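You operate a simulated robot arm through the tools that you are given. There is no shell and no other tool. Be economical: measure what you need, move in short steps, check, and stop when the job is done.

Carry out the task below with a simulated two-armed robot. There is one attempt and no reset: what you move stays moved.

TASK
Take the sleeve off the cone stand and stand it in the middle of the grey mat.
Fine: turn the knob to FREE, swing the yellow arm aside, swing it back and turn the knob to HOLD again; the sleeve in the press stays. Where these are worked on the way, their far stop is far enough and under half their travel is too little: blue knob marked hold free, yellow swing arm.
Where things are to end (x, y in the base frame): sleeve with orange and purple rings within 0.05 m of [0.35, -0.32].

Only the result counts: the job must be done as asked and must still hold three seconds after the hand-in. Knocking over, shifting, dropping, spilling or breaking anything else fails it.

THE ROBOT
Two 7-joint arms with two-finger parallel grippers on one trunk, on a base that drives. Base frame: it is fixed to the floor where the robot stands at the start and does not move with it; the origin is under the middle of the robot, x ahead of it, y to its left, z up; the surface under the hand at the start is at about z = 0.82. Lengths are in m, angles in rad, forces in N, time in s.
The left shoulder is at the start at [0.06, 0.143, 0.87], the right one opposite. With the tool pointing down near the work surface each hand reaches from about 0.3 to 0.72 m from the robot's upright axis, wherever it stands, measured 20 degrees to its own side. Places, roughly: blue knob marked hold free [0.8, -0.2, 1.1]; grey mat [0.3, -0.3, 0.8]; yellow swing arm [0.8, -0.1, 1]. Payload 1.57 kg a hand.
Tool frame (each hand has its own): the origin (TCP) lies between the finger pads and is the grasp point; the fingertips stand 0.03 m ahead of it; z points along the fingers, y is the line along which they close. The gripper opens to 0.11 m. The fingers are 0.024 m wide and 0.012 m thick; the gripper's body (0.048 by 0.112 m) begins 0.078 m behind the TCP.
Orientation is that of the tool frame in the base frame, as [roll, pitch, yaw] about the fixed x, y, z axes, in that order (R = Rz(yaw) Ry(pitch) Rx(roll)). With the fingers straight down and closing along the base's y, the tool's x points along the base's -x, its y along +y and its z along -z.

THE INTERFACE
- The arms move only by the tool step_arm. It takes "left_targets", "right_targets" or both (then of equal length, played together; a hand with none holds still); each is a list of rows, each a list of 2 entries, a list of its own where there are three numbers: the shift along the tool's x, y, z in units of 25 mm (1.0 is 25 mm), then the turn, a rotation vector about the tool's x, y, z in units of 5 degrees (1.0 is 5 degrees). In form: [[[dx, dy, dz], [wx, wy, wz]], ...]. A call has 1 to 12 rows; each row shifts and turns the commanded pose from where the row before left it, along the tool's axes as they then stand. "left_gripper" and "right_gripper" are, for a hand that has rows, the finger opening in m, from 0 to 0.11, set as the call begins (left out, the last holds). A call with a number of a shift or a turn outside -1 to 1 is refused whole. A row lasts 0.2 s, in which the tool goes at most 0.05 m and 0.15 rad; a call with a longer step from one row to the next is refused whole, and so is a gripper value outside its range. A pose out of reach is approached as far as the arm can. The call stops where the force on the tool passes 40 N (or 10 N more than at its start, if that is more) or the arm is blocked; 0.2 s more then pass. Each finger travels about 0.045 m/s and halts on what it meets, pressing with about 37 N; the grip force reading is that of the motor and also rises with nothing between the fingers. The clock runs only during rows and for 0.2 s after the last one: add rows that do not move to give the fingers time. It gives the time, the measured TCP pose, the force on the tool (base axes), the opening and the grip force at its end, in the units of the frame above (readings bear some noise), with the torque about the TCP (base axes, N m) and any sound that the robot's microphone picked up.
- Cameras (640 x 400 px; columns grow to the right, rows downward): "scene" is now at [0.0303, -0.0483, 1.4775]; the picture's right is [-0.63, -0.77, 0.00], its down [-0.59, 0.48, -0.65] and it looks along [0.50, -0.41, -0.76] (base axes); focal length 249 px, centre (320, 200). "left" rides on the left gripper at [0.07, -0.016, -0.141] in its tool frame; the picture's right is [0.23, 0.97, 0.00], its down [-0.86, 0.20, -0.48] and it looks along [-0.47, 0.11, 0.88] (tool axes); focal length 222 px, centre (320, 200). "right" rides on the right gripper at [0.07, 0.016, -0.141] in its tool frame; the picture's right is [-0.23, 0.97, 0.00], its down [-0.86, -0.20, -0.48] and it looks along [-0.47, -0.11, 0.88] (tool axes); focal length 222 px, centre (320, 200). There is no depth. A picture from a camera that has moved, and an enlarged one, comes with that camera's place and axes in the base frame and with its lens.
- grab_frame(camera): a new picture of that camera. It takes no simulated time.
- move_column(by): slides the trunk up (or, below 0, down) by that many m; the arms and the scene camera ride with it, the base frame stays. It gives what a move gives, with no picture.
- base_move(legs): drives the robot by 1 to 6 legs, each [ahead, left, turn to the left] in m, m and rad, along the robot's own axes; the way and the turn of a leg run together, so that a leg with both is an arc; at most 1.5 m and 3.142 rad a leg. The arms and the cameras ride along, it lands a little off, and it stops where it bumps. It gives what a move gives.
- turn_head(pan, tilt): turns the head with the scene camera to pan (to the left, within 1.501 rad either way) and tilt (down, from -0.506 to 1.204), counted from straight ahead of the robot. It gives what a move gives.
- enlarge(camera, box): a new picture of the part [left, top, right, bottom] of that camera's present view, enlarged. It takes no simulated time.
- job_done(): hands the job in; it is judged then, once.

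Work in short steps. Places have to be worked out from the pictures, the camera data and where the tool is seen: move nearer, look again, correct. Check each grasp and each placing, and mend what went wrong. You have 120 turns and 88 pictures in all, those below and enlarged ones among them. Open the grippers and draw the arms clear of the work before you hand the job in, unless the task says otherwise; then end with one line.

The tools are called after "Request:" by a JSON object that holds its "method" and its "body". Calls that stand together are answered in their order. step_arm: Moves the arms, as the interface text tells. Its arguments: {"type":"object","properties":{"left_targets":{"type":"array"},"left_gripper":{"type":"number"},"right_targets":{"type":"array"},"right_gripper":{"type":"number"}},"required":[]} The other tools are called the same way: move_column (by) slides the trunk up or down; base_move (legs) drives the base; turn_head (pan, tilt) turns the head that bears the scene camera; grab_frame (camera) takes a picture; enlarge (camera, box) takes an enlarged picture of a part of a camera's view; job_done () hands the job in.

At the start:

```text
clock: 0.0
left_ee_pos: [0.4883, 0.0954, 1.0006]
left_tool_rot: [3.139, 0.0, 3.141]
left_force: [-0.3, 0.1, -0.2]
left_ft_torque: [-0.01, 0.02, -0.01]
left_gripper_width: 0.1103
left_grasp_force: 0.0
right_ee_pos: [0.5631, -0.3007, 0.9994]
right_tool_rot: [-3.141, 0.002, 3.14]
right_force: [-0.5, 0.2, 1.2]
right_ft_torque: [0.0, -0.01, 0.02]
right_gripper_width: 0.11
right_grasp_force: 0.0
trunk travel left (down, up): [-0.468, 0.122]
robot x, y, heading: [0.002, -0.0001, -0.0]
head pan, tilt: [-0.686, 0.869]
```

scene: 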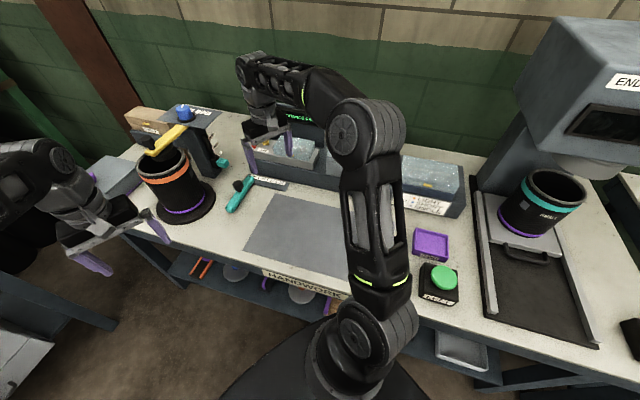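
right: 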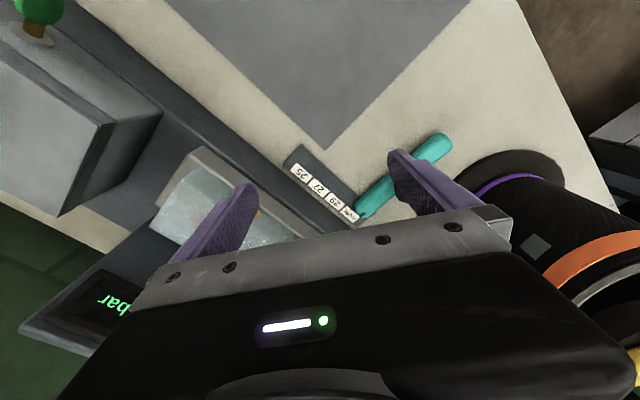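
left: 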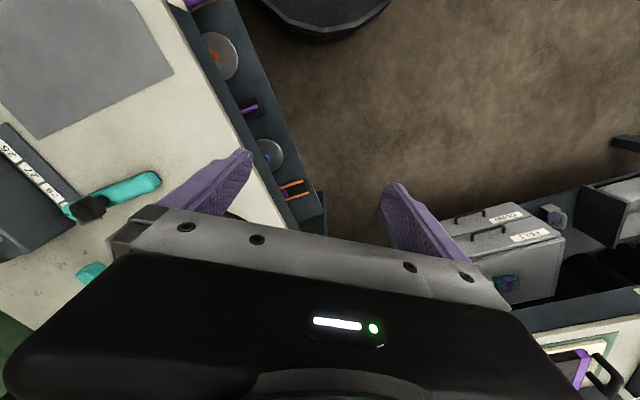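

The sleeve with orange and purple rings stands at the left of the picture under the yellow arm, with the blue knob on a bracket. I enlarge that region to see the mechanism.

Request:
{"method": "enlarge", "body": {"camera": "scene", "box": [100, 80, 260, 230]}}

Request:
{"method": "turn_head", "body": {"pan": -0.2, "tilt": 0.7}}

Request:
{"method": "grab_frame", "body": {"camera": "scene"}}

```text
2.67 times, centred on (180, 155) of scene
camera zoom: at [0.0303, -0.0483, 1.4775], right [-0.63, -0.77, 0.0], down [-0.59, 0.48, -0.65], along [0.5, -0.41, -0.76], focal length 664 px, centre (693, 320)
```

zoom: 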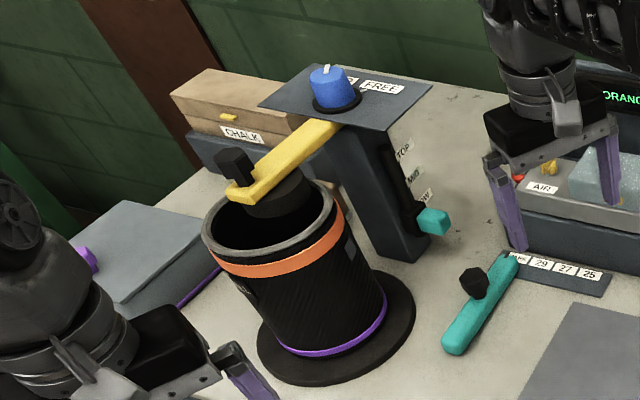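

```text
clock: 0.9
left_ee_pos: [0.4876, 0.0953, 0.9998]
left_tool_rot: [3.141, 0.0, -3.141]
left_force: [-0.3, -0.6, 0.4]
left_ft_torque: [-0.04, -0.02, 0.0]
left_gripper_width: 0.1098
left_grasp_force: 0.0
right_ee_pos: [0.5638, -0.3008, 0.9994]
right_tool_rot: [-3.141, 0.001, 3.141]
right_force: [0.5, -0.1, 0.3]
right_ft_torque: [-0.01, 0.0, 0.02]
right_gripper_width: 0.1101
right_grasp_force: 0.0
trunk travel left (down, up): [-0.468, 0.122]
robot x, y, heading: [-0.001, -0.0, -0.002]
head pan, tilt: [-0.201, 0.7]
```

```text
83 pictures are left
camera scene: at [0.0537, -0.0165, 1.4912], right [-0.2, -0.98, 0.0], down [-0.63, 0.13, -0.76], along [0.75, -0.15, -0.64], focal length 249 px, centre (320, 200)
```

scene: 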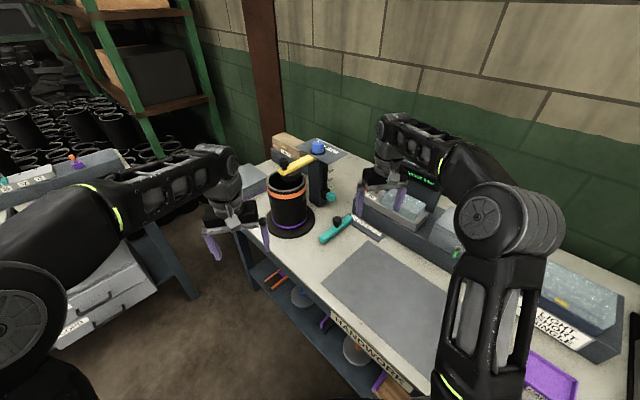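

I enlarge the stand from this view.

Request:
{"method": "enlarge", "body": {"camera": "scene", "box": [240, 120, 400, 250]}}

Request:
{"method": "enlarge", "body": {"camera": "scene", "box": [265, 130, 350, 195]}}

```text
3.08 times, centred on (320, 185) of scene
camera zoom: at [0.0537, -0.0165, 1.4912], right [-0.2, -0.98, 0.0], down [-0.63, 0.13, -0.76], along [0.75, -0.15, -0.64], focal length 766 px, centre (320, 246)
```

zoom: 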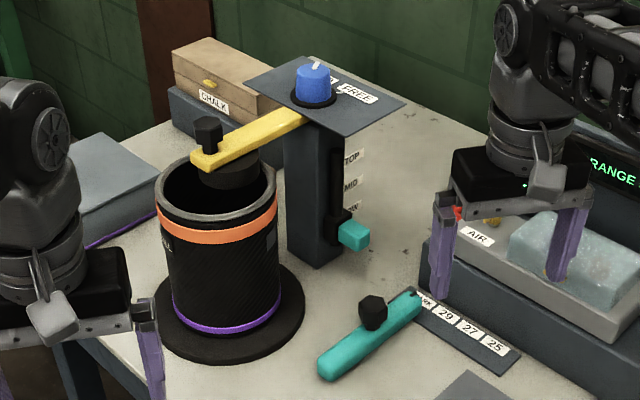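

```text
6.15 times, centred on (308, 162) of scene
camera zoom: at [0.0537, -0.0165, 1.4912], right [-0.2, -0.98, 0.0], down [-0.63, 0.13, -0.76], along [0.75, -0.15, -0.64], focal length 1532 px, centre (397, 431)
```

zoom: 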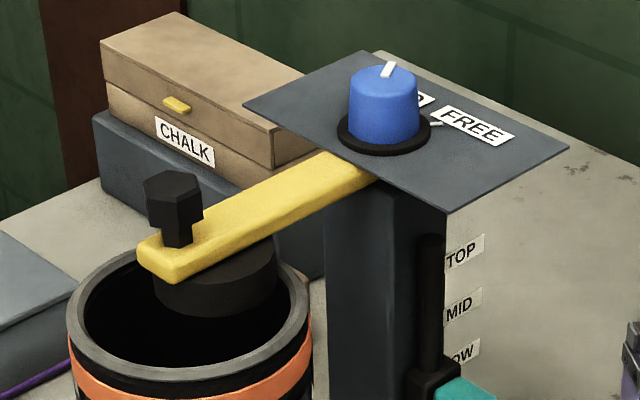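

The knob (near [0.80, -0.165, 1.1]) points to HOLD; the sleeve is near [0.72, -0.04]. The bench edge runs about 30° left of x, so I will drive parallel to it; first I raise both hands and draw the left one back and aside.

Request:
{"method": "step_arm", "body": {"left_targets": [[[0.5, 1, -1], [0, 0, 0]], [[0.5, 1, -1], [0, 0, 0]], [[0.5, 1, -1], [0, 0, 0]], [[0.5, 1, -1], [0, 0, 0]], [[0.5, 1, -1], [0, 0, 0]], [[0.5, 1, -1], [0, 0, 0]], [[0.5, 1, -1], [0, 0, 0]], [[0.5, 1, -1], [0, 0, 0]], [[0.5, 1, 0], [0, 0, 0]]], "right_targets": [[[0.5, 0, -1], [0, 0, 0]], [[0.5, 0, -1], [0, 0, 0]], [[0.5, 0, -1], [0, 0, 0]], [[0.5, 0, -1], [0, 0, 0]], [[0.5, 0, -1], [0, 0, 0]], [[0.5, 0, -1], [0, 0, 0]], [[0.5, 0, -1], [0, 0, 0]], [[0.5, 0, -1], [0, 0, 0]], [[0.5, 0, -1], [0, 0, 0]]]}}

```text
clock: 2.9
left_ee_pos: [0.4473, 0.1772, 1.0574]
left_tool_rot: [-3.14, 0.0, 3.141]
left_force: [-0.3, 1.1, -0.2]
left_ft_torque: [-0.01, -0.06, -0.01]
left_gripper_width: 0.11
left_grasp_force: 0.1
left hand out of reach, approached as far as the arm can: row 3, 4, 5, 6, 7, 8
right_ee_pos: [0.5382, -0.2983, 1.0305]
right_tool_rot: [-3.141, 0.003, 3.141]
right_force: [0.8, 0.0, 0.0]
right_ft_torque: [-0.01, 0.03, 0.0]
right_gripper_width: 0.1099
right_grasp_force: 0.0
right hand out of reach, approached as far as the arm can: row 1, 2, 3, 4, 5, 6, 7, 8, 9
trunk travel left (down, up): [-0.468, 0.122]
robot x, y, heading: [-0.0034, -0.0, 0.003]
head pan, tilt: [-0.201, 0.7]
```

Tool-down height is limited to about 1.03 here, so I raise the trunk to its top.

Request:
{"method": "move_column", "body": {"by": 0.12}}

Request:
{"method": "step_arm", "body": {"left_targets": [[[1, 0, 0], [0, 0, 0]], [[1, 0, 0], [0, 0, 0]], [[1, 1, 0], [0, 0, 0]], [[1, 1, 0], [0, 0, 0]]], "right_targets": [[[1, 0, 0], [0, 0, 0]], [[1, 0, 0], [0, 0, 0]], [[1, 0, 0], [0, 0, 0]], [[1, 0, 0], [0, 0, 0]]]}}

Request:
{"method": "grab_frame", "body": {"camera": "scene"}}

```text
clock: 4.4
left_ee_pos: [0.4469, 0.1763, 1.1768]
left_tool_rot: [3.141, 0.001, -3.141]
left_force: [-0.3, -0.1, 0.4]
left_ft_torque: [-0.02, -0.02, 0.01]
left_gripper_width: 0.1098
left_grasp_force: 0.0
right_ee_pos: [0.5382, -0.2989, 1.1501]
right_tool_rot: [3.142, 0.002, 3.141]
right_force: [0.6, 0.2, -0.1]
right_ft_torque: [0.0, 0.02, -0.01]
right_gripper_width: 0.1099
right_grasp_force: 0.1
trunk travel left (down, up): [-0.588, 0.002]
robot x, y, heading: [0.0007, 0.001, 0.002]
head pan, tilt: [-0.201, 0.7]
```

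```text
clock: 5.4
left_ee_pos: [0.3453, 0.2258, 1.1763]
left_tool_rot: [3.141, 0.002, 3.14]
left_force: [-1.0, -1.1, -0.1]
left_ft_torque: [0.07, -0.04, -0.02]
left_gripper_width: 0.1098
left_grasp_force: 0.0
right_ee_pos: [0.4386, -0.301, 1.1498]
right_tool_rot: [-3.14, 0.003, 3.141]
right_force: [0.2, -1.2, -0.1]
right_ft_torque: [0.05, -0.04, 0.02]
right_gripper_width: 0.1103
right_grasp_force: 0.0
trunk travel left (down, up): [-0.588, 0.002]
robot x, y, heading: [0.001, -0.0006, -0.0]
head pan, tilt: [-0.201, 0.7]
```

```text
80 pictures are left
camera scene: at [0.0528, -0.0184, 1.6113], right [-0.2, -0.98, 0.0], down [-0.63, 0.13, -0.77], along [0.75, -0.15, -0.64], focal length 249 px, centre (320, 200)
```

scene: 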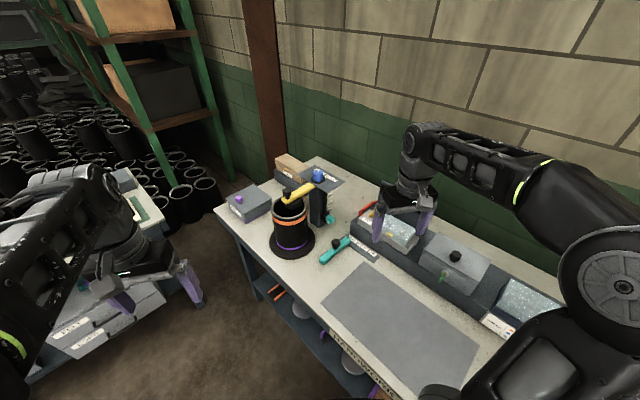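

Path is clear; I drive ahead-left parallel to the bench edge, then turn a bit right, and look.

Request:
{"method": "base_move", "body": {"legs": [[0.22, 0.13, 0], [0, 0, -0.4]]}}

Request:
{"method": "grab_frame", "body": {"camera": "scene"}}

Request:
{"method": "grab_frame", "body": {"camera": "right"}}

```text
clock: 8.5
left_ee_pos: [0.6304, 0.2028, 1.1756]
left_tool_rot: [3.141, 0.0, 2.739]
left_force: [-0.1, -0.2, -0.4]
left_ft_torque: [0.0, 0.01, 0.0]
left_gripper_width: 0.1097
left_grasp_force: 0.0
right_ee_pos: [0.5117, -0.3198, 1.1499]
right_tool_rot: [-3.141, 0.002, 2.741]
right_force: [0.1, 0.5, 0.2]
right_ft_torque: [0.04, 0.0, 0.01]
right_gripper_width: 0.11
right_grasp_force: 0.0
trunk travel left (down, up): [-0.588, 0.002]
robot x, y, heading: [0.2249, 0.1303, -0.402]
head pan, tilt: [-0.201, 0.7]
```

```text
79 pictures are left
camera scene: at [0.2653, 0.0931, 1.6112], right [-0.57, -0.82, 0.0], down [-0.53, 0.36, -0.76], along [0.63, -0.43, -0.64], focal length 249 px, centre (320, 200)
```

scene: 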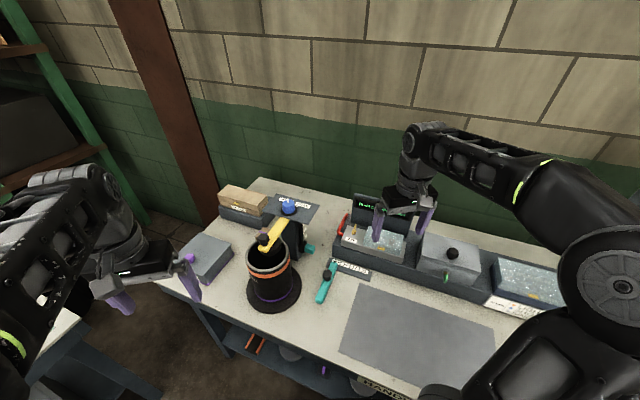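

```text
78 pictures are left
camera right: at [0.453, -0.2758, 1.292], right [0.59, 0.81, 0.0], down [0.71, -0.52, 0.48], along [0.39, -0.28, -0.88], focal length 222 px, centre (320, 200)
```

right: 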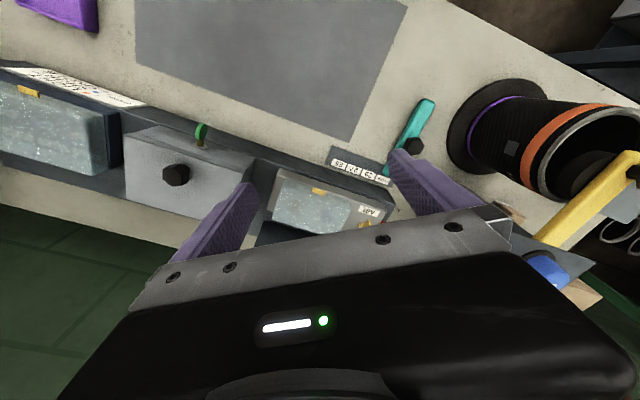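

I enlarge the stand in this new view to triangulate and read the knob.

Request:
{"method": "enlarge", "body": {"camera": "scene", "box": [215, 170, 375, 320]}}

Request:
{"method": "enlarge", "body": {"camera": "scene", "box": [245, 190, 325, 250]}}

```text
2.67 times, centred on (295, 245) of scene
camera zoom: at [0.2653, 0.0931, 1.6112], right [-0.57, -0.82, 0.0], down [-0.53, 0.36, -0.76], along [0.63, -0.43, -0.64], focal length 664 px, centre (387, 80)
```

zoom: 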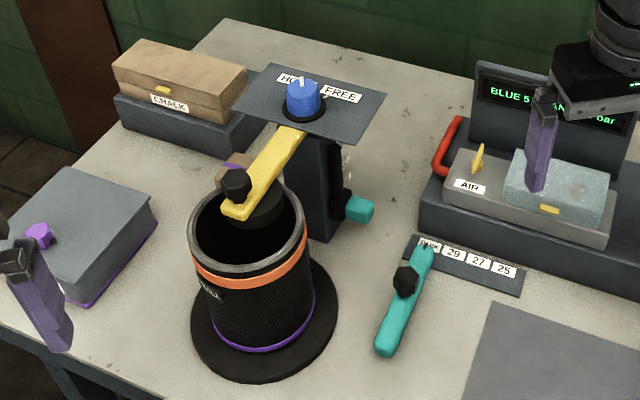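

```text
6.67 times, centred on (285, 220) of scene
camera zoom: at [0.2653, 0.0931, 1.6112], right [-0.57, -0.82, 0.0], down [-0.53, 0.36, -0.76], along [0.63, -0.43, -0.64], focal length 1660 px, centre (553, 67)
```

zoom: 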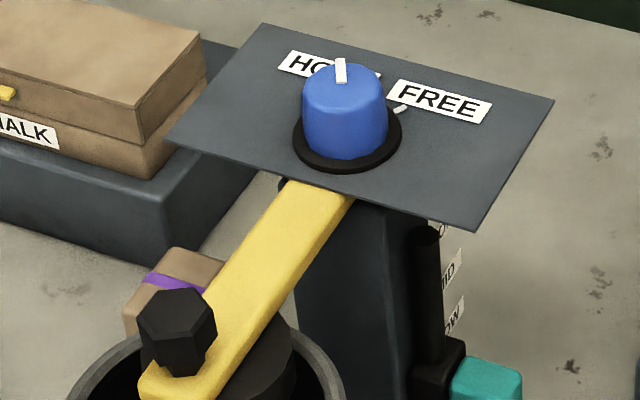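

Triangulation: knob top ≈ (0.82, -0.164, 1.095), handle ≈ (0.741, -0.040, 1.08), sleeve rim centre ≈ (0.731, -0.040, 1.013). The knob is too far for a tool-down grip from here, so I draw the left hand further aside and drive further along the bench with a slight right turn.

Request:
{"method": "step_arm", "body": {"left_targets": [[[0, 1, 0], [0, 0, 0]], [[0, 1, 0], [0, 0, 0]], [[0, 1, 0], [0, 0, 0]], [[0, 1, 0], [0, 0, 0]]]}}

Request:
{"method": "base_move", "body": {"legs": [[0.152, 0.21, 0], [0, 0, -0.38]]}}

Request:
{"method": "grab_frame", "body": {"camera": "scene"}}

Request:
{"method": "grab_frame", "body": {"camera": "right"}}

```text
clock: 9.5
left_ee_pos: [0.6717, 0.2963, 1.1769]
left_tool_rot: [3.141, 0.0, 2.743]
left_force: [0.0, -0.5, -0.6]
left_ft_torque: [-0.04, -0.01, -0.06]
left_gripper_width: 0.1101
left_grasp_force: 0.0
right_ee_pos: [0.5098, -0.3192, 1.1514]
right_tool_rot: [-3.139, 0.002, 2.741]
right_force: [-0.1, 0.0, 0.4]
right_ft_torque: [-0.04, 0.0, 0.01]
right_gripper_width: 0.1099
right_grasp_force: 0.1
trunk travel left (down, up): [-0.588, 0.002]
robot x, y, heading: [0.2225, 0.128, -0.401]
head pan, tilt: [-0.201, 0.7]
```

```text
clock: 12.5
left_ee_pos: [0.9208, 0.2468, 1.1765]
left_tool_rot: [-3.141, 0.0, 2.351]
left_force: [-0.4, -1.1, -0.5]
left_ft_torque: [0.04, -0.01, 0.01]
left_gripper_width: 0.1099
left_grasp_force: 0.0
right_ee_pos: [0.5407, -0.2612, 1.1509]
right_tool_rot: [3.141, 0.002, 2.351]
right_force: [0.5, 0.0, 0.0]
right_ft_torque: [0.03, -0.04, 0.01]
right_gripper_width: 0.1099
right_grasp_force: 0.0
trunk travel left (down, up): [-0.588, 0.002]
robot x, y, heading: [0.4406, 0.2604, -0.792]
head pan, tilt: [-0.201, 0.7]
```

```text
75 pictures are left
camera scene: at [0.4691, 0.2126, 1.6112], right [-0.84, -0.55, 0.0], down [-0.35, 0.54, -0.76], along [0.42, -0.64, -0.64], focal length 249 px, centre (320, 200)
```

scene: 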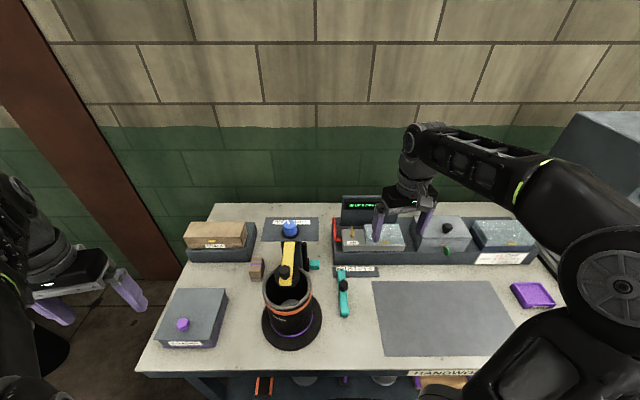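

```text
74 pictures are left
camera right: at [0.5031, -0.1997, 1.2919], right [0.85, 0.52, 0.0], down [0.46, -0.75, 0.48], along [0.25, -0.41, -0.88], focal length 222 px, centre (320, 200)
```

right: 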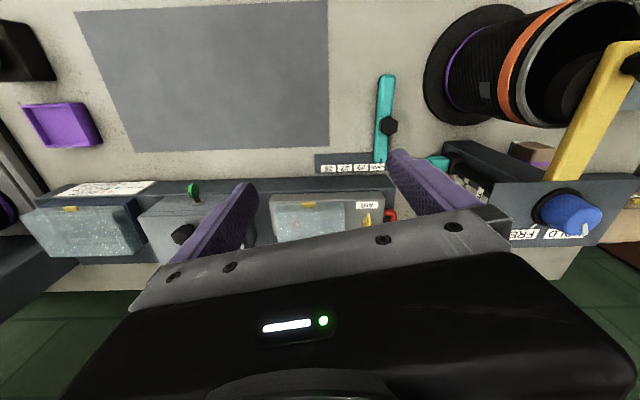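

Now nearly square to the bench. I enlarge the stand from here to refine positions.

Request:
{"method": "enlarge", "body": {"camera": "scene", "box": [245, 205, 345, 285]}}

Request:
{"method": "enlarge", "body": {"camera": "scene", "box": [235, 255, 345, 355]}}

```text
5.00 times, centred on (295, 245) of scene
camera zoom: at [0.4691, 0.2126, 1.6112], right [-0.84, -0.55, 0.0], down [-0.35, 0.54, -0.76], along [0.42, -0.64, -0.64], focal length 1245 px, centre (445, -25)
```

zoom: 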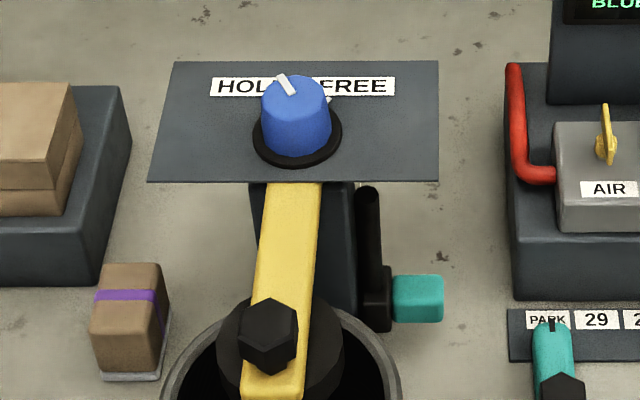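

```text
4.00 times, centred on (290, 305) of scene
camera zoom: at [0.4691, 0.2126, 1.6112], right [-0.84, -0.55, 0.0], down [-0.35, 0.54, -0.76], along [0.42, -0.64, -0.64], focal length 996 px, centre (440, -220)
```

zoom: 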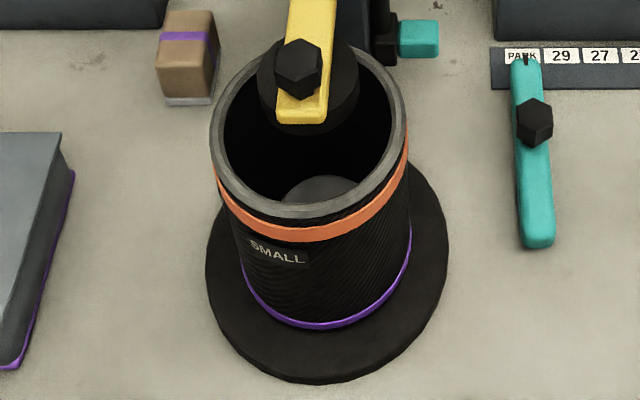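

Refined: knob (0.821, -0.165), rim centre (0.734, -0.036), rim outer diameter 0.13 with ~8 mm wall. Turning the base left 0.35 brings the right shoulder closer to the knob and swings the hand toward it.

Request:
{"method": "base_move", "body": {"legs": [[0, 0, 0.35]]}}

Request:
{"method": "grab_frame", "body": {"camera": "right"}}

```text
clock: 14.0
left_ee_pos: [0.8968, 0.4135, 1.178]
left_tool_rot: [3.142, 0.0, 2.709]
left_force: [-0.2, 0.2, -0.1]
left_ft_torque: [-0.01, 0.03, -0.02]
left_gripper_width: 0.11
left_grasp_force: 0.0
right_ee_pos: [0.7165, -0.1954, 1.1506]
right_tool_rot: [-3.14, 0.002, 2.707]
right_force: [-0.1, -0.5, -0.6]
right_ft_torque: [-0.04, -0.03, 0.04]
right_gripper_width: 0.11
right_grasp_force: 0.1
trunk travel left (down, up): [-0.588, 0.002]
robot x, y, heading: [0.4401, 0.2607, -0.437]
head pan, tilt: [-0.201, 0.7]
```

```text
71 pictures are left
camera right: at [0.6607, -0.1499, 1.292], right [0.62, 0.79, 0.0], down [0.69, -0.54, 0.48], along [0.38, -0.3, -0.88], focal length 222 px, centre (320, 200)
```

right: 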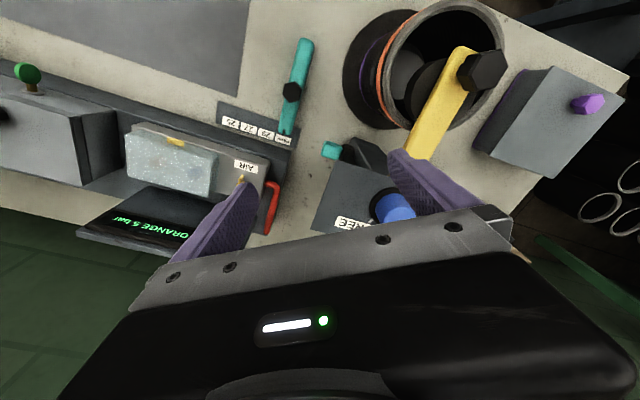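

The hand is 0.1 m short of the knob and clear above it. I move over the knob and pre-turn the wrist 25° counter-clockwise to leave room for the clockwise turn.

Request:
{"method": "step_arm", "body": {"right_targets": [[[-0.82, 0.71, -0.2], [0, 0, 0]], [[-0.82, 0.71, 0], [0, 0, 0]], [[-0.82, 0.71, 0], [0, 0, 0]], [[-0.82, 0.71, 0], [0, 0, 0]], [[0, 0, 0], [0, 0, -1]], [[0, 0, 0], [0, 0, -1]], [[0, 0, 0], [0, 0, -1]], [[0, 0, 0], [0, 0, -1]], [[0, 0, 0], [0, 0, -1]]]}}

Request:
{"method": "grab_frame", "body": {"camera": "right"}}

Request:
{"method": "enlarge", "body": {"camera": "scene", "box": [150, 150, 350, 300]}}

```text
clock: 16.0
left_ee_pos: [0.8973, 0.4137, 1.177]
left_tool_rot: [-3.142, -0.001, 2.707]
left_force: [-0.6, 0.3, -0.5]
left_ft_torque: [0.02, 0.03, -0.03]
left_gripper_width: 0.11
left_grasp_force: 0.1
right_ee_pos: [0.8212, -0.1642, 1.1556]
right_tool_rot: [-3.14, 0.0, -3.137]
right_force: [-0.2, 0.5, 0.1]
right_ft_torque: [0.0, 0.03, 0.0]
right_gripper_width: 0.1099
right_grasp_force: 0.1
trunk travel left (down, up): [-0.588, 0.002]
robot x, y, heading: [0.4423, 0.2639, -0.434]
head pan, tilt: [-0.201, 0.7]
```

```text
70 pictures are left
camera right: at [0.7515, -0.1483, 1.2967], right [0.22, 0.97, 0.0], down [0.85, -0.2, 0.48], along [0.47, -0.11, -0.88], focal length 222 px, centre (320, 200)
```

right: 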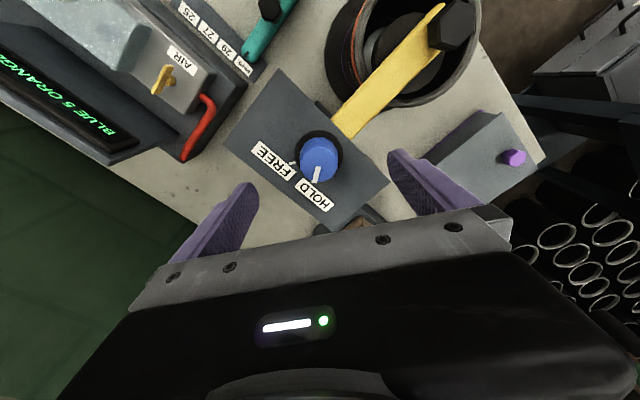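

```text
2.67 times, centred on (250, 225) of scene
camera zoom: at [0.485, 0.2248, 1.6112], right [-0.59, -0.81, 0.0], down [-0.52, 0.38, -0.76], along [0.62, -0.45, -0.64], focal length 664 px, centre (507, 133)
```

zoom: 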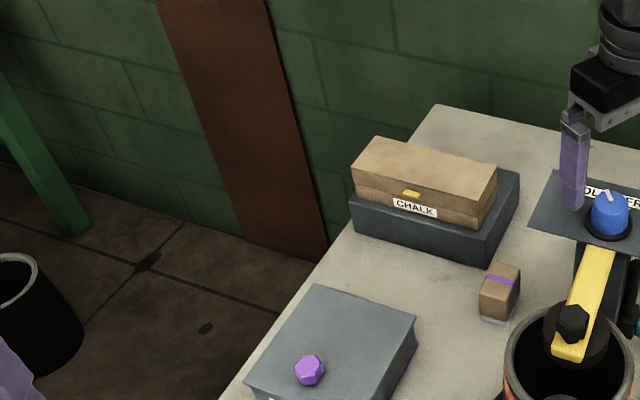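

The knob sits between the fingers at about (0.818, -0.164). I descend to z≈1.093 and close on it.

Request:
{"method": "step_arm", "body": {"right_targets": [[[0.1, 0, 0.85], [0, 0, 0]], [[0, 0, 0.85], [0, 0, 0]], [[0, 0, 0.85], [0, 0, 0]]]}}

Request:
{"method": "step_arm", "body": {"right_targets": [[[0, 0, 0], [0, 0, 0]], [[0, 0, 0], [0, 0, 0]], [[0, 0, 0], [0, 0, 0]], [[0, 0, 0], [0, 0, 0]], [[0, 0, 0], [0, 0, 0]]], "right_gripper": 0.03}}

Request:
{"method": "grab_frame", "body": {"camera": "right"}}

```text
clock: 16.8
left_ee_pos: [0.8965, 0.413, 1.1768]
left_tool_rot: [3.141, -0.001, 2.706]
left_force: [0.4, 0.3, -0.1]
left_ft_torque: [0.0, -0.04, 0.0]
left_gripper_width: 0.11
left_grasp_force: 0.1
right_ee_pos: [0.8173, -0.1647, 1.0916]
right_tool_rot: [-3.139, 0.002, -3.14]
right_force: [0.1, -0.3, 0.1]
right_ft_torque: [0.0, 0.04, -0.02]
right_gripper_width: 0.1102
right_grasp_force: 0.2
trunk travel left (down, up): [-0.588, 0.002]
robot x, y, heading: [0.4462, 0.2615, -0.434]
head pan, tilt: [-0.201, 0.7]
```

```text
clock: 18.0
left_ee_pos: [0.8977, 0.4129, 1.1778]
left_tool_rot: [-3.142, -0.002, 2.706]
left_force: [0.9, -0.1, -0.1]
left_ft_torque: [0.01, 0.01, 0.0]
left_gripper_width: 0.1101
left_grasp_force: 0.0
right_ee_pos: [0.8179, -0.167, 1.0917]
right_tool_rot: [-3.139, 0.004, 3.141]
right_force: [1.3, -7.4, 2.3]
right_ft_torque: [-0.37, 0.06, -0.05]
right_gripper_width: 0.0412
right_grasp_force: 21.9
trunk travel left (down, up): [-0.588, 0.002]
robot x, y, heading: [0.4433, 0.2643, -0.436]
head pan, tilt: [-0.201, 0.7]
```

```text
68 pictures are left
camera right: at [0.7489, -0.1498, 1.2336], right [0.23, 0.97, 0.0], down [0.85, -0.2, 0.48], along [0.47, -0.11, -0.88], focal length 222 px, centre (320, 200)
```

right: 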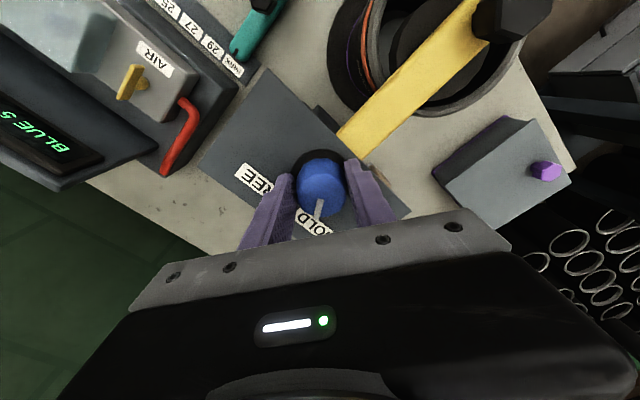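

Knob gripped (0.041 m). I turn clockwise (positive about tool z) stepwise with a small recentring, watching torque and sound.

Request:
{"method": "step_arm", "body": {"right_targets": [[[0, -0.1, 0], [0, 0, 0]], [[0, 0, 0], [0, 0, 1]], [[0, 0, 0], [0, 0, 1]], [[0, 0, 0], [0, 0, 1]], [[0, 0, 0], [0, 0, 1]], [[0, 0, 0], [0, 0, 1]], [[0, 0, 0], [0, 0, 1]], [[0, 0, 0], [0, 0, 1]], [[0, 0, 0], [0, 0, 1]], [[0, 0, 0], [0, 0, 1]], [[0, 0, 0], [0, 0, 1]]]}}

Request:
{"method": "grab_frame", "body": {"camera": "right"}}

```text
clock: 20.4
left_ee_pos: [0.8967, 0.4151, 1.1769]
left_tool_rot: [-3.139, 0.002, 2.71]
left_force: [-0.5, -0.1, 0.0]
left_ft_torque: [-0.03, -0.01, -0.02]
left_gripper_width: 0.11
left_grasp_force: 0.1
right_ee_pos: [0.8194, -0.162, 1.0923]
right_tool_rot: [3.14, 0.0, 2.271]
right_force: [6.9, 23.7, -11.8]
right_ft_torque: [0.02, -0.6, 0.11]
right_gripper_width: 0.0407
right_grasp_force: 45.1
trunk travel left (down, up): [-0.588, 0.002]
robot x, y, heading: [0.4414, 0.2609, -0.431]
head pan, tilt: [-0.201, 0.7]
```

```text
67 pictures are left
camera right: at [0.7884, -0.0987, 1.2339], right [0.89, 0.45, 0.0], down [0.4, -0.78, 0.48], along [0.22, -0.43, -0.88], focal length 222 px, centre (320, 200)
```

right: 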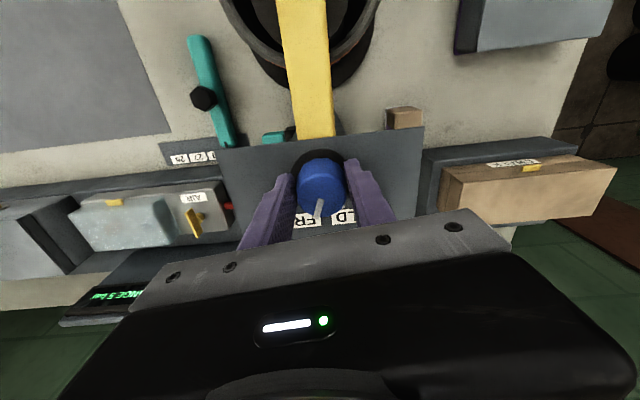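

The pointer followed by ~50° and is now between the labels. I recentre slightly along the force and keep turning toward FREE.

Request:
{"method": "step_arm", "body": {"right_targets": [[[0.12, 0.1, 0], [0, 0, 0]], [[0, 0, 0], [0, 0, 1]], [[0, 0, 0], [0, 0, 1]], [[0, 0, 0], [0, 0, 1]], [[0, 0, 0], [0, 0, 1]], [[0, 0, 0], [0, 0, 1]]]}}

Request:
{"method": "grab_frame", "body": {"camera": "right"}}

```text
clock: 21.8
left_ee_pos: [0.8994, 0.4153, 1.1767]
left_tool_rot: [-3.14, -0.002, 2.708]
left_force: [-0.5, 0.3, 0.1]
left_ft_torque: [0.02, -0.01, -0.01]
left_gripper_width: 0.1099
left_grasp_force: 0.0
right_ee_pos: [0.8227, -0.1629, 1.0937]
right_tool_rot: [3.135, 0.006, 1.833]
right_force: [21.6, 12.1, 6.6]
right_ft_torque: [0.42, -0.69, 0.44]
right_gripper_width: 0.0408
right_grasp_force: 45.1
trunk travel left (down, up): [-0.588, 0.002]
robot x, y, heading: [0.4433, 0.2625, -0.43]
head pan, tilt: [-0.201, 0.7]
```

```text
66 pictures are left
camera right: at [0.8194, -0.0891, 1.2355], right [1.0, 0.03, 0.01], down [0.03, -0.88, 0.48], along [0.02, -0.48, -0.88], focal length 222 px, centre (320, 200)
```

right: 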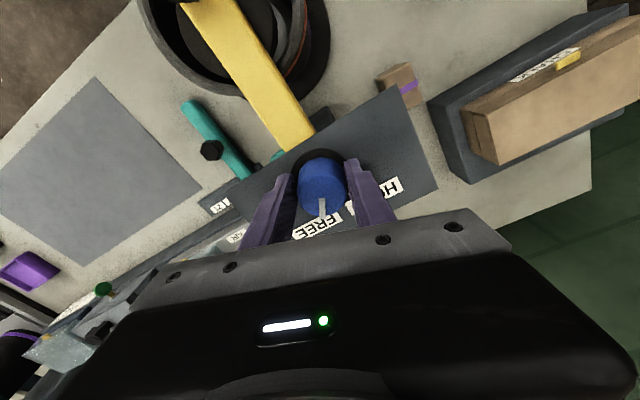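

The pointer is now at FREE and torque about z is rising. I recentre and push a little more to find the stop.

Request:
{"method": "step_arm", "body": {"right_targets": [[[0.05, 0.17, 0], [0, 0, 0]], [[0, 0, 0], [0, 0, 1]], [[0, 0, 0], [0, 0, 1]]]}}

Request:
{"method": "grab_frame", "body": {"camera": "right"}}

```text
clock: 22.6
left_ee_pos: [0.8963, 0.4135, 1.1743]
left_tool_rot: [-3.138, 0.0, 2.707]
left_force: [-0.1, -0.3, -0.3]
left_ft_torque: [-0.01, -0.02, 0.01]
left_gripper_width: 0.11
left_grasp_force: 0.0
right_ee_pos: [0.822, -0.1596, 1.0942]
right_tool_rot: [3.14, 0.004, 1.66]
right_force: [12.9, 6.0, 15.4]
right_ft_torque: [0.02, -0.4, 0.81]
right_gripper_width: 0.0409
right_grasp_force: 45.0
trunk travel left (down, up): [-0.588, 0.002]
robot x, y, heading: [0.4448, 0.2638, -0.432]
head pan, tilt: [-0.201, 0.7]
```

```text
65 pictures are left
camera right: at [0.8333, -0.0884, 1.2349], right [0.99, -0.14, 0.0], down [-0.12, -0.87, 0.48], along [-0.07, -0.48, -0.88], focal length 222 px, centre (320, 200)
```

right: 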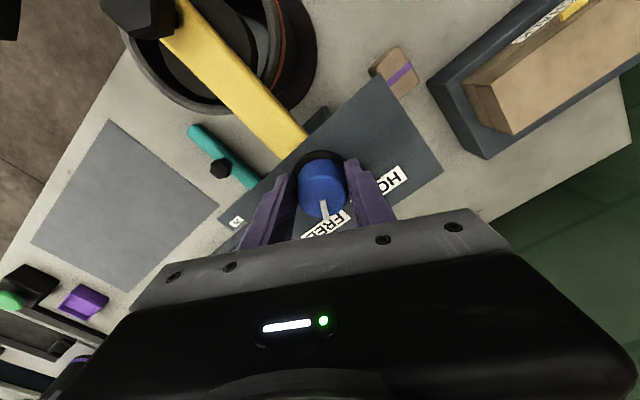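

Torque 0.8 N·m: the knob is at its stop at FREE. I open, rise and untwist the wrist.

Request:
{"method": "step_arm", "body": {"right_targets": [[[0, 0, 0], [0, 0, 0]], [[0, 0, 0], [0, 0, 0]], [[0, 0, 0], [0, 0, 0]], [[0, 0, -0.85], [0, 0, 0]], [[0, 0, -0.85], [0, 0, 0]], [[0, 0, -0.75], [0, 0, 0]]], "right_gripper": 0.09}}

Request:
{"method": "grab_frame", "body": {"camera": "right"}}

```text
clock: 24.0
left_ee_pos: [0.8962, 0.4127, 1.1778]
left_tool_rot: [-3.14, 0.001, 2.707]
left_force: [-0.3, -0.1, 0.2]
left_ft_torque: [0.0, 0.0, 0.05]
left_gripper_width: 0.1101
left_grasp_force: 0.2
right_ee_pos: [0.8228, -0.1603, 1.1535]
right_tool_rot: [3.14, 0.003, 1.659]
right_force: [-0.2, -0.6, -1.3]
right_ft_torque: [-0.01, -0.01, -0.01]
right_gripper_width: 0.09
right_grasp_force: 0.0
trunk travel left (down, up): [-0.588, 0.002]
robot x, y, heading: [0.4432, 0.263, -0.437]
head pan, tilt: [-0.201, 0.7]
```

```text
64 pictures are left
camera right: at [0.833, -0.0896, 1.2953], right [0.99, -0.14, 0.0], down [-0.12, -0.87, 0.48], along [-0.06, -0.48, -0.88], focal length 222 px, centre (320, 200)
```

right: 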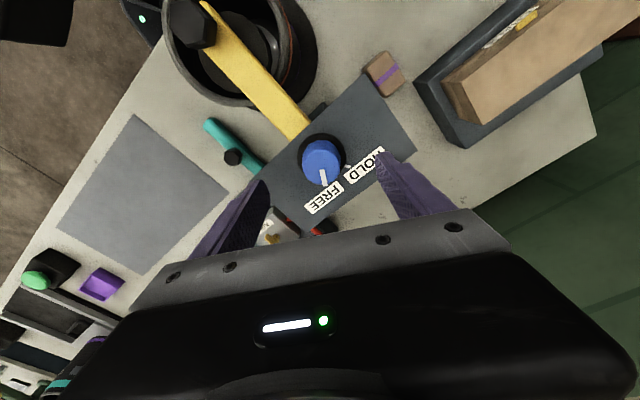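

The knob reads FREE. Next I move over the black handle at ≈(0.742, -0.040) with the closing axis along the swing direction and the opening narrowed.

Request:
{"method": "step_arm", "body": {"right_targets": [[[0, 0, 0], [0, 0, -1]], [[0, 0, 0], [0, 0, -1]], [[0, 0, 0], [0, 0, -1]], [[0, 0, 0], [0, 0, -1]], [[0, 0, 0], [0, 0, -1]], [[0, 0, 0], [0, 0, -0.5]], [[0.963, -0.02, 0], [0, 0, 0]], [[0.963, -0.02, 0], [0, 0, 0]], [[0.963, -0.02, 0], [0, 0, 0]], [[0.963, -0.02, 0], [0, 0, 0]], [[0.963, -0.02, 0], [0, 0, 0]], [[0.963, -0.02, 0], [0, 0, 0]]], "right_gripper": 0.07}}

Request:
{"method": "grab_frame", "body": {"camera": "right"}}

```text
clock: 26.6
left_ee_pos: [0.897, 0.4137, 1.1774]
left_tool_rot: [3.141, 0.002, 2.706]
left_force: [-0.6, 0.8, 0.2]
left_ft_torque: [0.0, -0.02, 0.01]
left_gripper_width: 0.1102
left_grasp_force: 0.0
right_ee_pos: [0.7404, -0.0395, 1.1541]
right_tool_rot: [-3.141, 0.004, 2.14]
right_force: [-0.5, 0.3, 0.7]
right_ft_torque: [0.0, 0.01, 0.03]
right_gripper_width: 0.0701
right_grasp_force: 0.0
trunk travel left (down, up): [-0.588, 0.002]
robot x, y, heading: [0.4467, 0.2575, -0.436]
head pan, tilt: [-0.201, 0.7]
```

```text
63 pictures are left
camera right: at [0.7174, 0.0284, 1.2946], right [0.94, 0.33, 0.0], down [0.29, -0.83, 0.48], along [0.16, -0.45, -0.88], focal length 222 px, centre (320, 200)
```

right: 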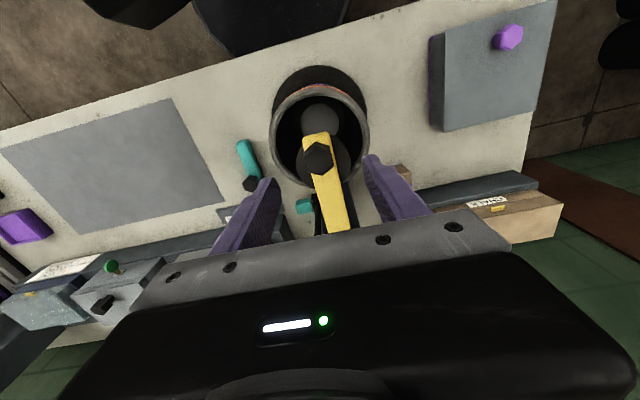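

The handle is centred between the fingers. I descend to z≈1.086 and narrow around the handle.

Request:
{"method": "step_arm", "body": {"right_targets": [[[0, 0, 0.9], [0, 0, 0]], [[0, 0, 0.9], [0, 0, 0]], [[0, 0, 0.9], [0, 0, 0]]]}}

Request:
{"method": "step_arm", "body": {"right_targets": [[[0, 0, 0], [0, 0, 0]], [[0, 0, 0], [0, 0, 0]]], "right_gripper": 0.045}}

Request:
{"method": "grab_frame", "body": {"camera": "right"}}

```text
clock: 27.4
left_ee_pos: [0.8968, 0.4124, 1.1775]
left_tool_rot: [-3.139, 0.001, 2.707]
left_force: [0.3, -0.1, 0.2]
left_ft_torque: [0.0, 0.0, -0.01]
left_gripper_width: 0.1099
left_grasp_force: 0.1
right_ee_pos: [0.7412, -0.0413, 1.0859]
right_tool_rot: [3.14, 0.003, 2.14]
right_force: [0.0, -0.7, 0.1]
right_ft_torque: [0.0, 0.05, -0.03]
right_gripper_width: 0.07
right_grasp_force: 0.1
trunk travel left (down, up): [-0.588, 0.002]
robot x, y, heading: [0.4453, 0.2592, -0.432]
head pan, tilt: [-0.201, 0.7]
```

```text
clock: 28.0
left_ee_pos: [0.8956, 0.4139, 1.1774]
left_tool_rot: [3.141, 0.001, 2.708]
left_force: [0.7, -0.9, 0.1]
left_ft_torque: [-0.02, -0.01, 0.0]
left_gripper_width: 0.1098
left_grasp_force: 0.1
right_ee_pos: [0.7397, -0.0418, 1.0869]
right_tool_rot: [-3.141, 0.001, 2.139]
right_force: [-0.2, 0.2, 0.3]
right_ft_torque: [-0.02, 0.01, -0.01]
right_gripper_width: 0.0449
right_grasp_force: 0.1
trunk travel left (down, up): [-0.588, 0.002]
robot x, y, heading: [0.4441, 0.261, -0.436]
head pan, tilt: [-0.201, 0.7]
```

```text
62 pictures are left
camera right: at [0.718, 0.0268, 1.2278], right [0.94, 0.33, 0.0], down [0.29, -0.83, 0.48], along [0.16, -0.45, -0.88], focal length 222 px, centre (320, 200)
```

right: 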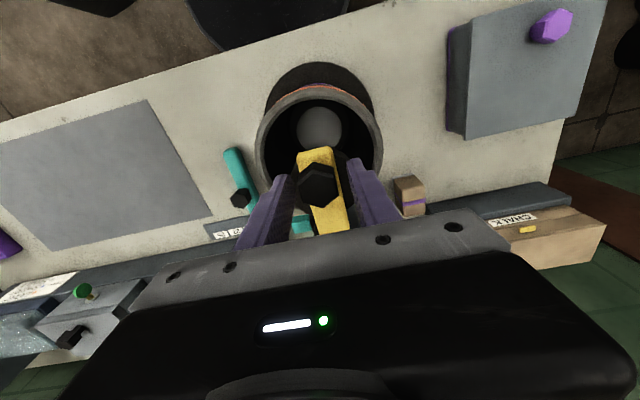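

Handle is straddled. I test swinging to the bench-left (clockwise) by a small arc of 15°.

Request:
{"method": "step_arm", "body": {"right_targets": [[[0, 0.49, 0], [0, 0, 1]], [[0, 0.49, 0], [0, 0, 1]], [[0, 0.49, 0], [0, 0, 1]]]}}

Request:
{"method": "grab_frame", "body": {"camera": "right"}}

```text
clock: 28.8
left_ee_pos: [0.8965, 0.4134, 1.1774]
left_tool_rot: [-3.141, -0.001, 2.709]
left_force: [0.5, -0.4, 0.0]
left_ft_torque: [-0.01, 0.01, -0.03]
left_gripper_width: 0.1099
left_grasp_force: 0.0
right_ee_pos: [0.7748, -0.0237, 1.0847]
right_tool_rot: [3.142, 0.003, 1.879]
right_force: [-0.1, -0.3, -0.8]
right_ft_torque: [0.01, -0.01, -0.01]
right_gripper_width: 0.0452
right_grasp_force: 0.1
trunk travel left (down, up): [-0.588, 0.002]
robot x, y, heading: [0.4427, 0.2651, -0.433]
head pan, tilt: [-0.201, 0.7]
```

```text
61 pictures are left
camera right: at [0.7701, 0.0482, 1.2269], right [1.0, 0.08, 0.0], down [0.07, -0.87, 0.48], along [0.04, -0.48, -0.88], focal length 222 px, centre (320, 200)
```

right: 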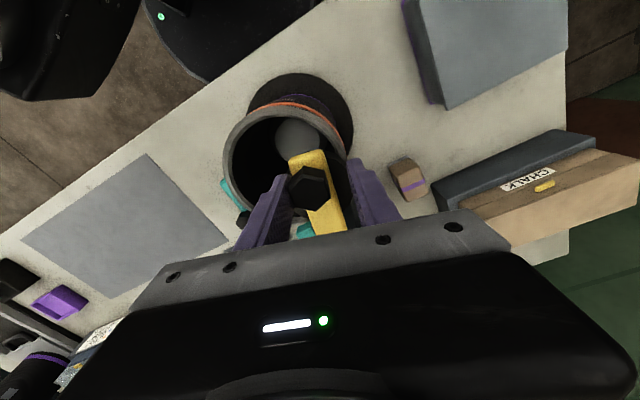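

The arm swings freely that way. I continue the arc.

Request:
{"method": "step_arm", "body": {"right_targets": [[[0, 0.49, 0], [0, 0, 1]], [[0, 0.49, 0], [0, 0, 1]], [[0, 0.49, 0], [0, 0, 1]], [[0, 0.49, 0], [0, 0, 1]], [[0, 0.49, 0], [0, 0, 1]], [[0, 0.49, 0], [0, 0, 1]], [[0, 0.49, 0], [0, 0, 1]]]}}

Request:
{"method": "grab_frame", "body": {"camera": "right"}}

```text
clock: 30.4
left_ee_pos: [0.8971, 0.4133, 1.1767]
left_tool_rot: [3.141, 0.001, 2.708]
left_force: [0.6, 0.1, -1.4]
left_ft_torque: [0.01, 0.01, 0.0]
left_gripper_width: 0.1102
left_grasp_force: 0.0
right_ee_pos: [0.8583, -0.0195, 1.0846]
right_tool_rot: [3.139, 0.001, 1.266]
right_force: [1.8, -0.4, 0.5]
right_ft_torque: [0.0, 0.02, 0.02]
right_gripper_width: 0.0452
right_grasp_force: 0.0
trunk travel left (down, up): [-0.588, 0.002]
robot x, y, heading: [0.4438, 0.262, -0.437]
head pan, tilt: [-0.201, 0.7]
```

```text
60 pictures are left
camera right: at [0.8946, 0.0432, 1.2268], right [0.86, -0.51, 0.0], down [-0.45, -0.75, 0.48], along [-0.24, -0.41, -0.88], focal length 222 px, centre (320, 200)
```

right: 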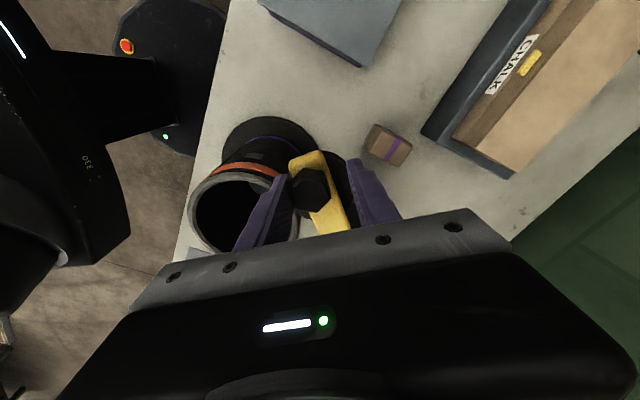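

Moved ~50° so far without resistance. I continue toward the far stop.

Request:
{"method": "step_arm", "body": {"right_targets": [[[0, 0.49, 0], [0, 0, 1]], [[0, 0.49, 0], [0, 0, 1]], [[0, 0.49, 0], [0, 0, 1]], [[0, 0.49, 0], [0, 0, 1]], [[0, 0.49, 0], [0, 0, 1]], [[0, 0.49, 0], [0, 0, 1]], [[0, 0.49, 0], [0, 0, 1]], [[0, 0.49, 0], [0, 0, 1]]]}}

Request:
{"method": "grab_frame", "body": {"camera": "right"}}

```text
clock: 32.2
left_ee_pos: [0.8964, 0.4128, 1.1763]
left_tool_rot: [-3.141, 0.001, 2.706]
left_force: [0.4, 0.4, 0.7]
left_ft_torque: [0.0, -0.03, 0.02]
left_gripper_width: 0.1099
left_grasp_force: 0.1
right_ee_pos: [0.9374, -0.0744, 1.0859]
right_tool_rot: [3.139, -0.001, 0.566]
right_force: [0.0, 0.3, 1.4]
right_ft_torque: [-0.05, 0.01, -0.01]
right_gripper_width: 0.0451
right_grasp_force: 0.0
trunk travel left (down, up): [-0.588, 0.002]
robot x, y, heading: [0.4426, 0.2643, -0.436]
head pan, tilt: [-0.201, 0.7]
```

```text
59 pictures are left
camera right: at [1.0054, -0.0506, 1.2271], right [0.33, -0.94, 0.0], down [-0.83, -0.29, 0.48], along [-0.45, -0.16, -0.88], focal length 222 px, centre (320, 200)
```

right: 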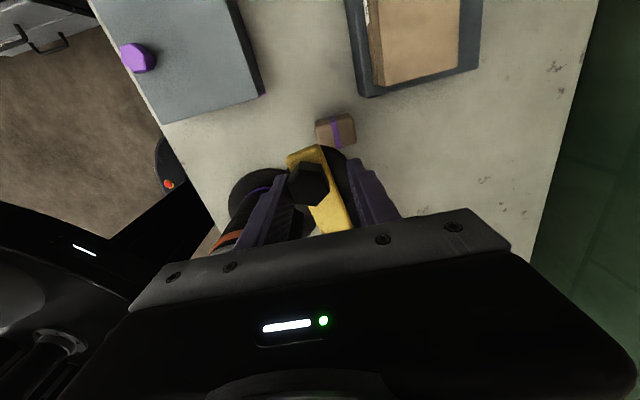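

Swung 90°. A few more rows to find the stop.

Request:
{"method": "step_arm", "body": {"right_targets": [[[0, 0.49, 0], [0, 0, 1]], [[0, 0.49, 0], [0, 0, 1]], [[0, 0.49, 0], [0, 0, 1]], [[0, 0.49, 0], [0, 0, 1]]]}}

Request:
{"method": "grab_frame", "body": {"camera": "right"}}

Request:
{"method": "grab_frame", "body": {"camera": "scene"}}

```text
clock: 33.2
left_ee_pos: [0.896, 0.4122, 1.1771]
left_tool_rot: [3.141, 0.0, 2.707]
left_force: [0.1, 0.6, 0.2]
left_ft_torque: [-0.05, -0.06, 0.01]
left_gripper_width: 0.11
left_grasp_force: 0.2
right_ee_pos: [0.9573, -0.119, 1.0855]
right_tool_rot: [3.138, 0.0, 0.217]
right_force: [-0.4, -0.1, 0.4]
right_ft_torque: [-0.02, -0.01, -0.02]
right_gripper_width: 0.0453
right_grasp_force: 0.0
trunk travel left (down, up): [-0.588, 0.002]
robot x, y, heading: [0.4416, 0.2659, -0.429]
head pan, tilt: [-0.201, 0.7]
```

```text
58 pictures are left
camera right: at [1.0288, -0.1193, 1.2275], right [-0.01, -1.0, 0.0], down [-0.88, 0.01, 0.48], along [-0.48, 0.0, -0.88], focal length 222 px, centre (320, 200)
```

right: 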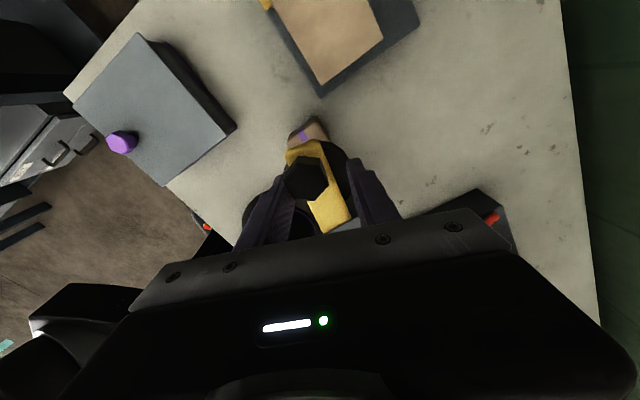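

```text
57 pictures are left
camera scene: at [0.4853, 0.2246, 1.6112], right [-0.59, -0.81, 0.0], down [-0.52, 0.38, -0.76], along [0.62, -0.45, -0.64], focal length 249 px, centre (320, 200)
```

scene: 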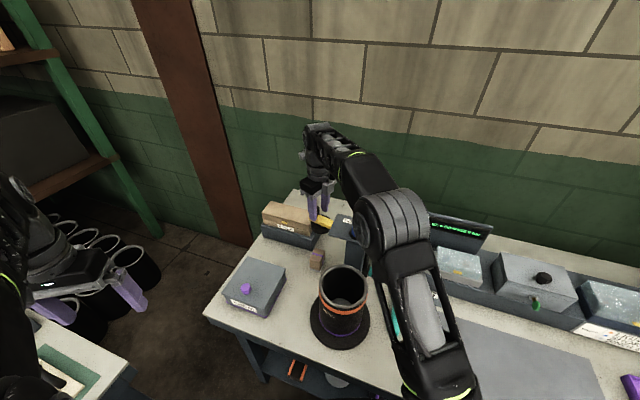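

110° now and still free. I try three more rows to feel for the stop.

Request:
{"method": "step_arm", "body": {"right_targets": [[[0, 0.49, 0], [0, 0, 1]], [[0, 0.49, 0], [0, 0, 1]], [[0, 0.49, 0], [0, 0, 1]]]}}

Request:
{"method": "grab_frame", "body": {"camera": "right"}}

```text
clock: 34.0
left_ee_pos: [0.8967, 0.4124, 1.1763]
left_tool_rot: [-3.14, 0.0, 2.707]
left_force: [-1.1, 0.4, 0.6]
left_ft_torque: [0.0, 0.0, 0.03]
left_gripper_width: 0.1098
left_grasp_force: 0.0
right_ee_pos: [0.9584, -0.1241, 1.0864]
right_tool_rot: [3.134, -0.008, 0.176]
right_force: [0.0, 0.6, 0.1]
right_ft_torque: [0.0, 0.01, -0.03]
right_gripper_width: 0.0452
right_grasp_force: 0.0
right hand out of reach, approached as far as the arm can: row 1, 2, 3
trunk travel left (down, up): [-0.588, 0.002]
robot x, y, heading: [0.4445, 0.2655, -0.436]
head pan, tilt: [-0.201, 0.7]
```

```text
56 pictures are left
camera right: at [1.029, -0.1277, 1.2287], right [-0.05, -1.0, 0.0], down [-0.88, 0.05, 0.47], along [-0.47, 0.02, -0.88], focal length 222 px, centre (320, 200)
```

right: 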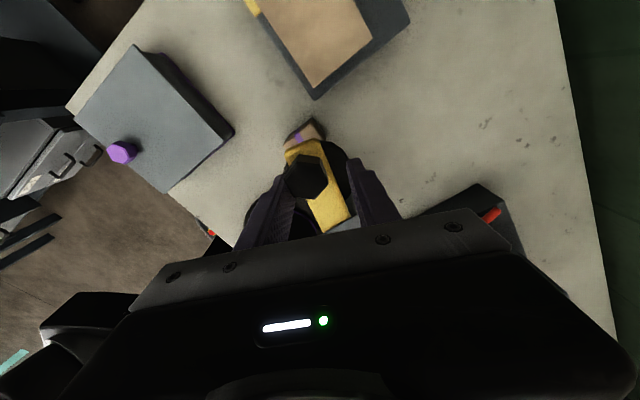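

The arm is at its wrist limit; ~110° of swing is well aside. I open a little and rise.

Request:
{"method": "step_arm", "body": {"right_targets": [[[0, -0.1, 0], [0, 0, -0.5]], [[0, 0, -0.7], [0, 0, 0]], [[0, 0, -0.7], [0, 0, 0]]], "right_gripper": 0.06}}

```text
clock: 34.8
left_ee_pos: [0.8967, 0.4128, 1.1774]
left_tool_rot: [3.14, -0.001, 2.706]
left_force: [-0.4, 0.2, 0.6]
left_ft_torque: [-0.01, -0.02, 0.0]
left_gripper_width: 0.1101
left_grasp_force: 0.0
right_ee_pos: [0.9571, -0.1226, 1.0866]
right_tool_rot: [3.139, -0.005, 0.177]
right_force: [-0.5, 0.3, -0.1]
right_ft_torque: [-0.04, -0.01, 0.02]
right_gripper_width: 0.0598
right_grasp_force: 0.0
right hand out of reach, approached as far as the arm can: row 2, 3
trunk travel left (down, up): [-0.588, 0.002]
robot x, y, heading: [0.4424, 0.2603, -0.437]
head pan, tilt: [-0.201, 0.7]
```

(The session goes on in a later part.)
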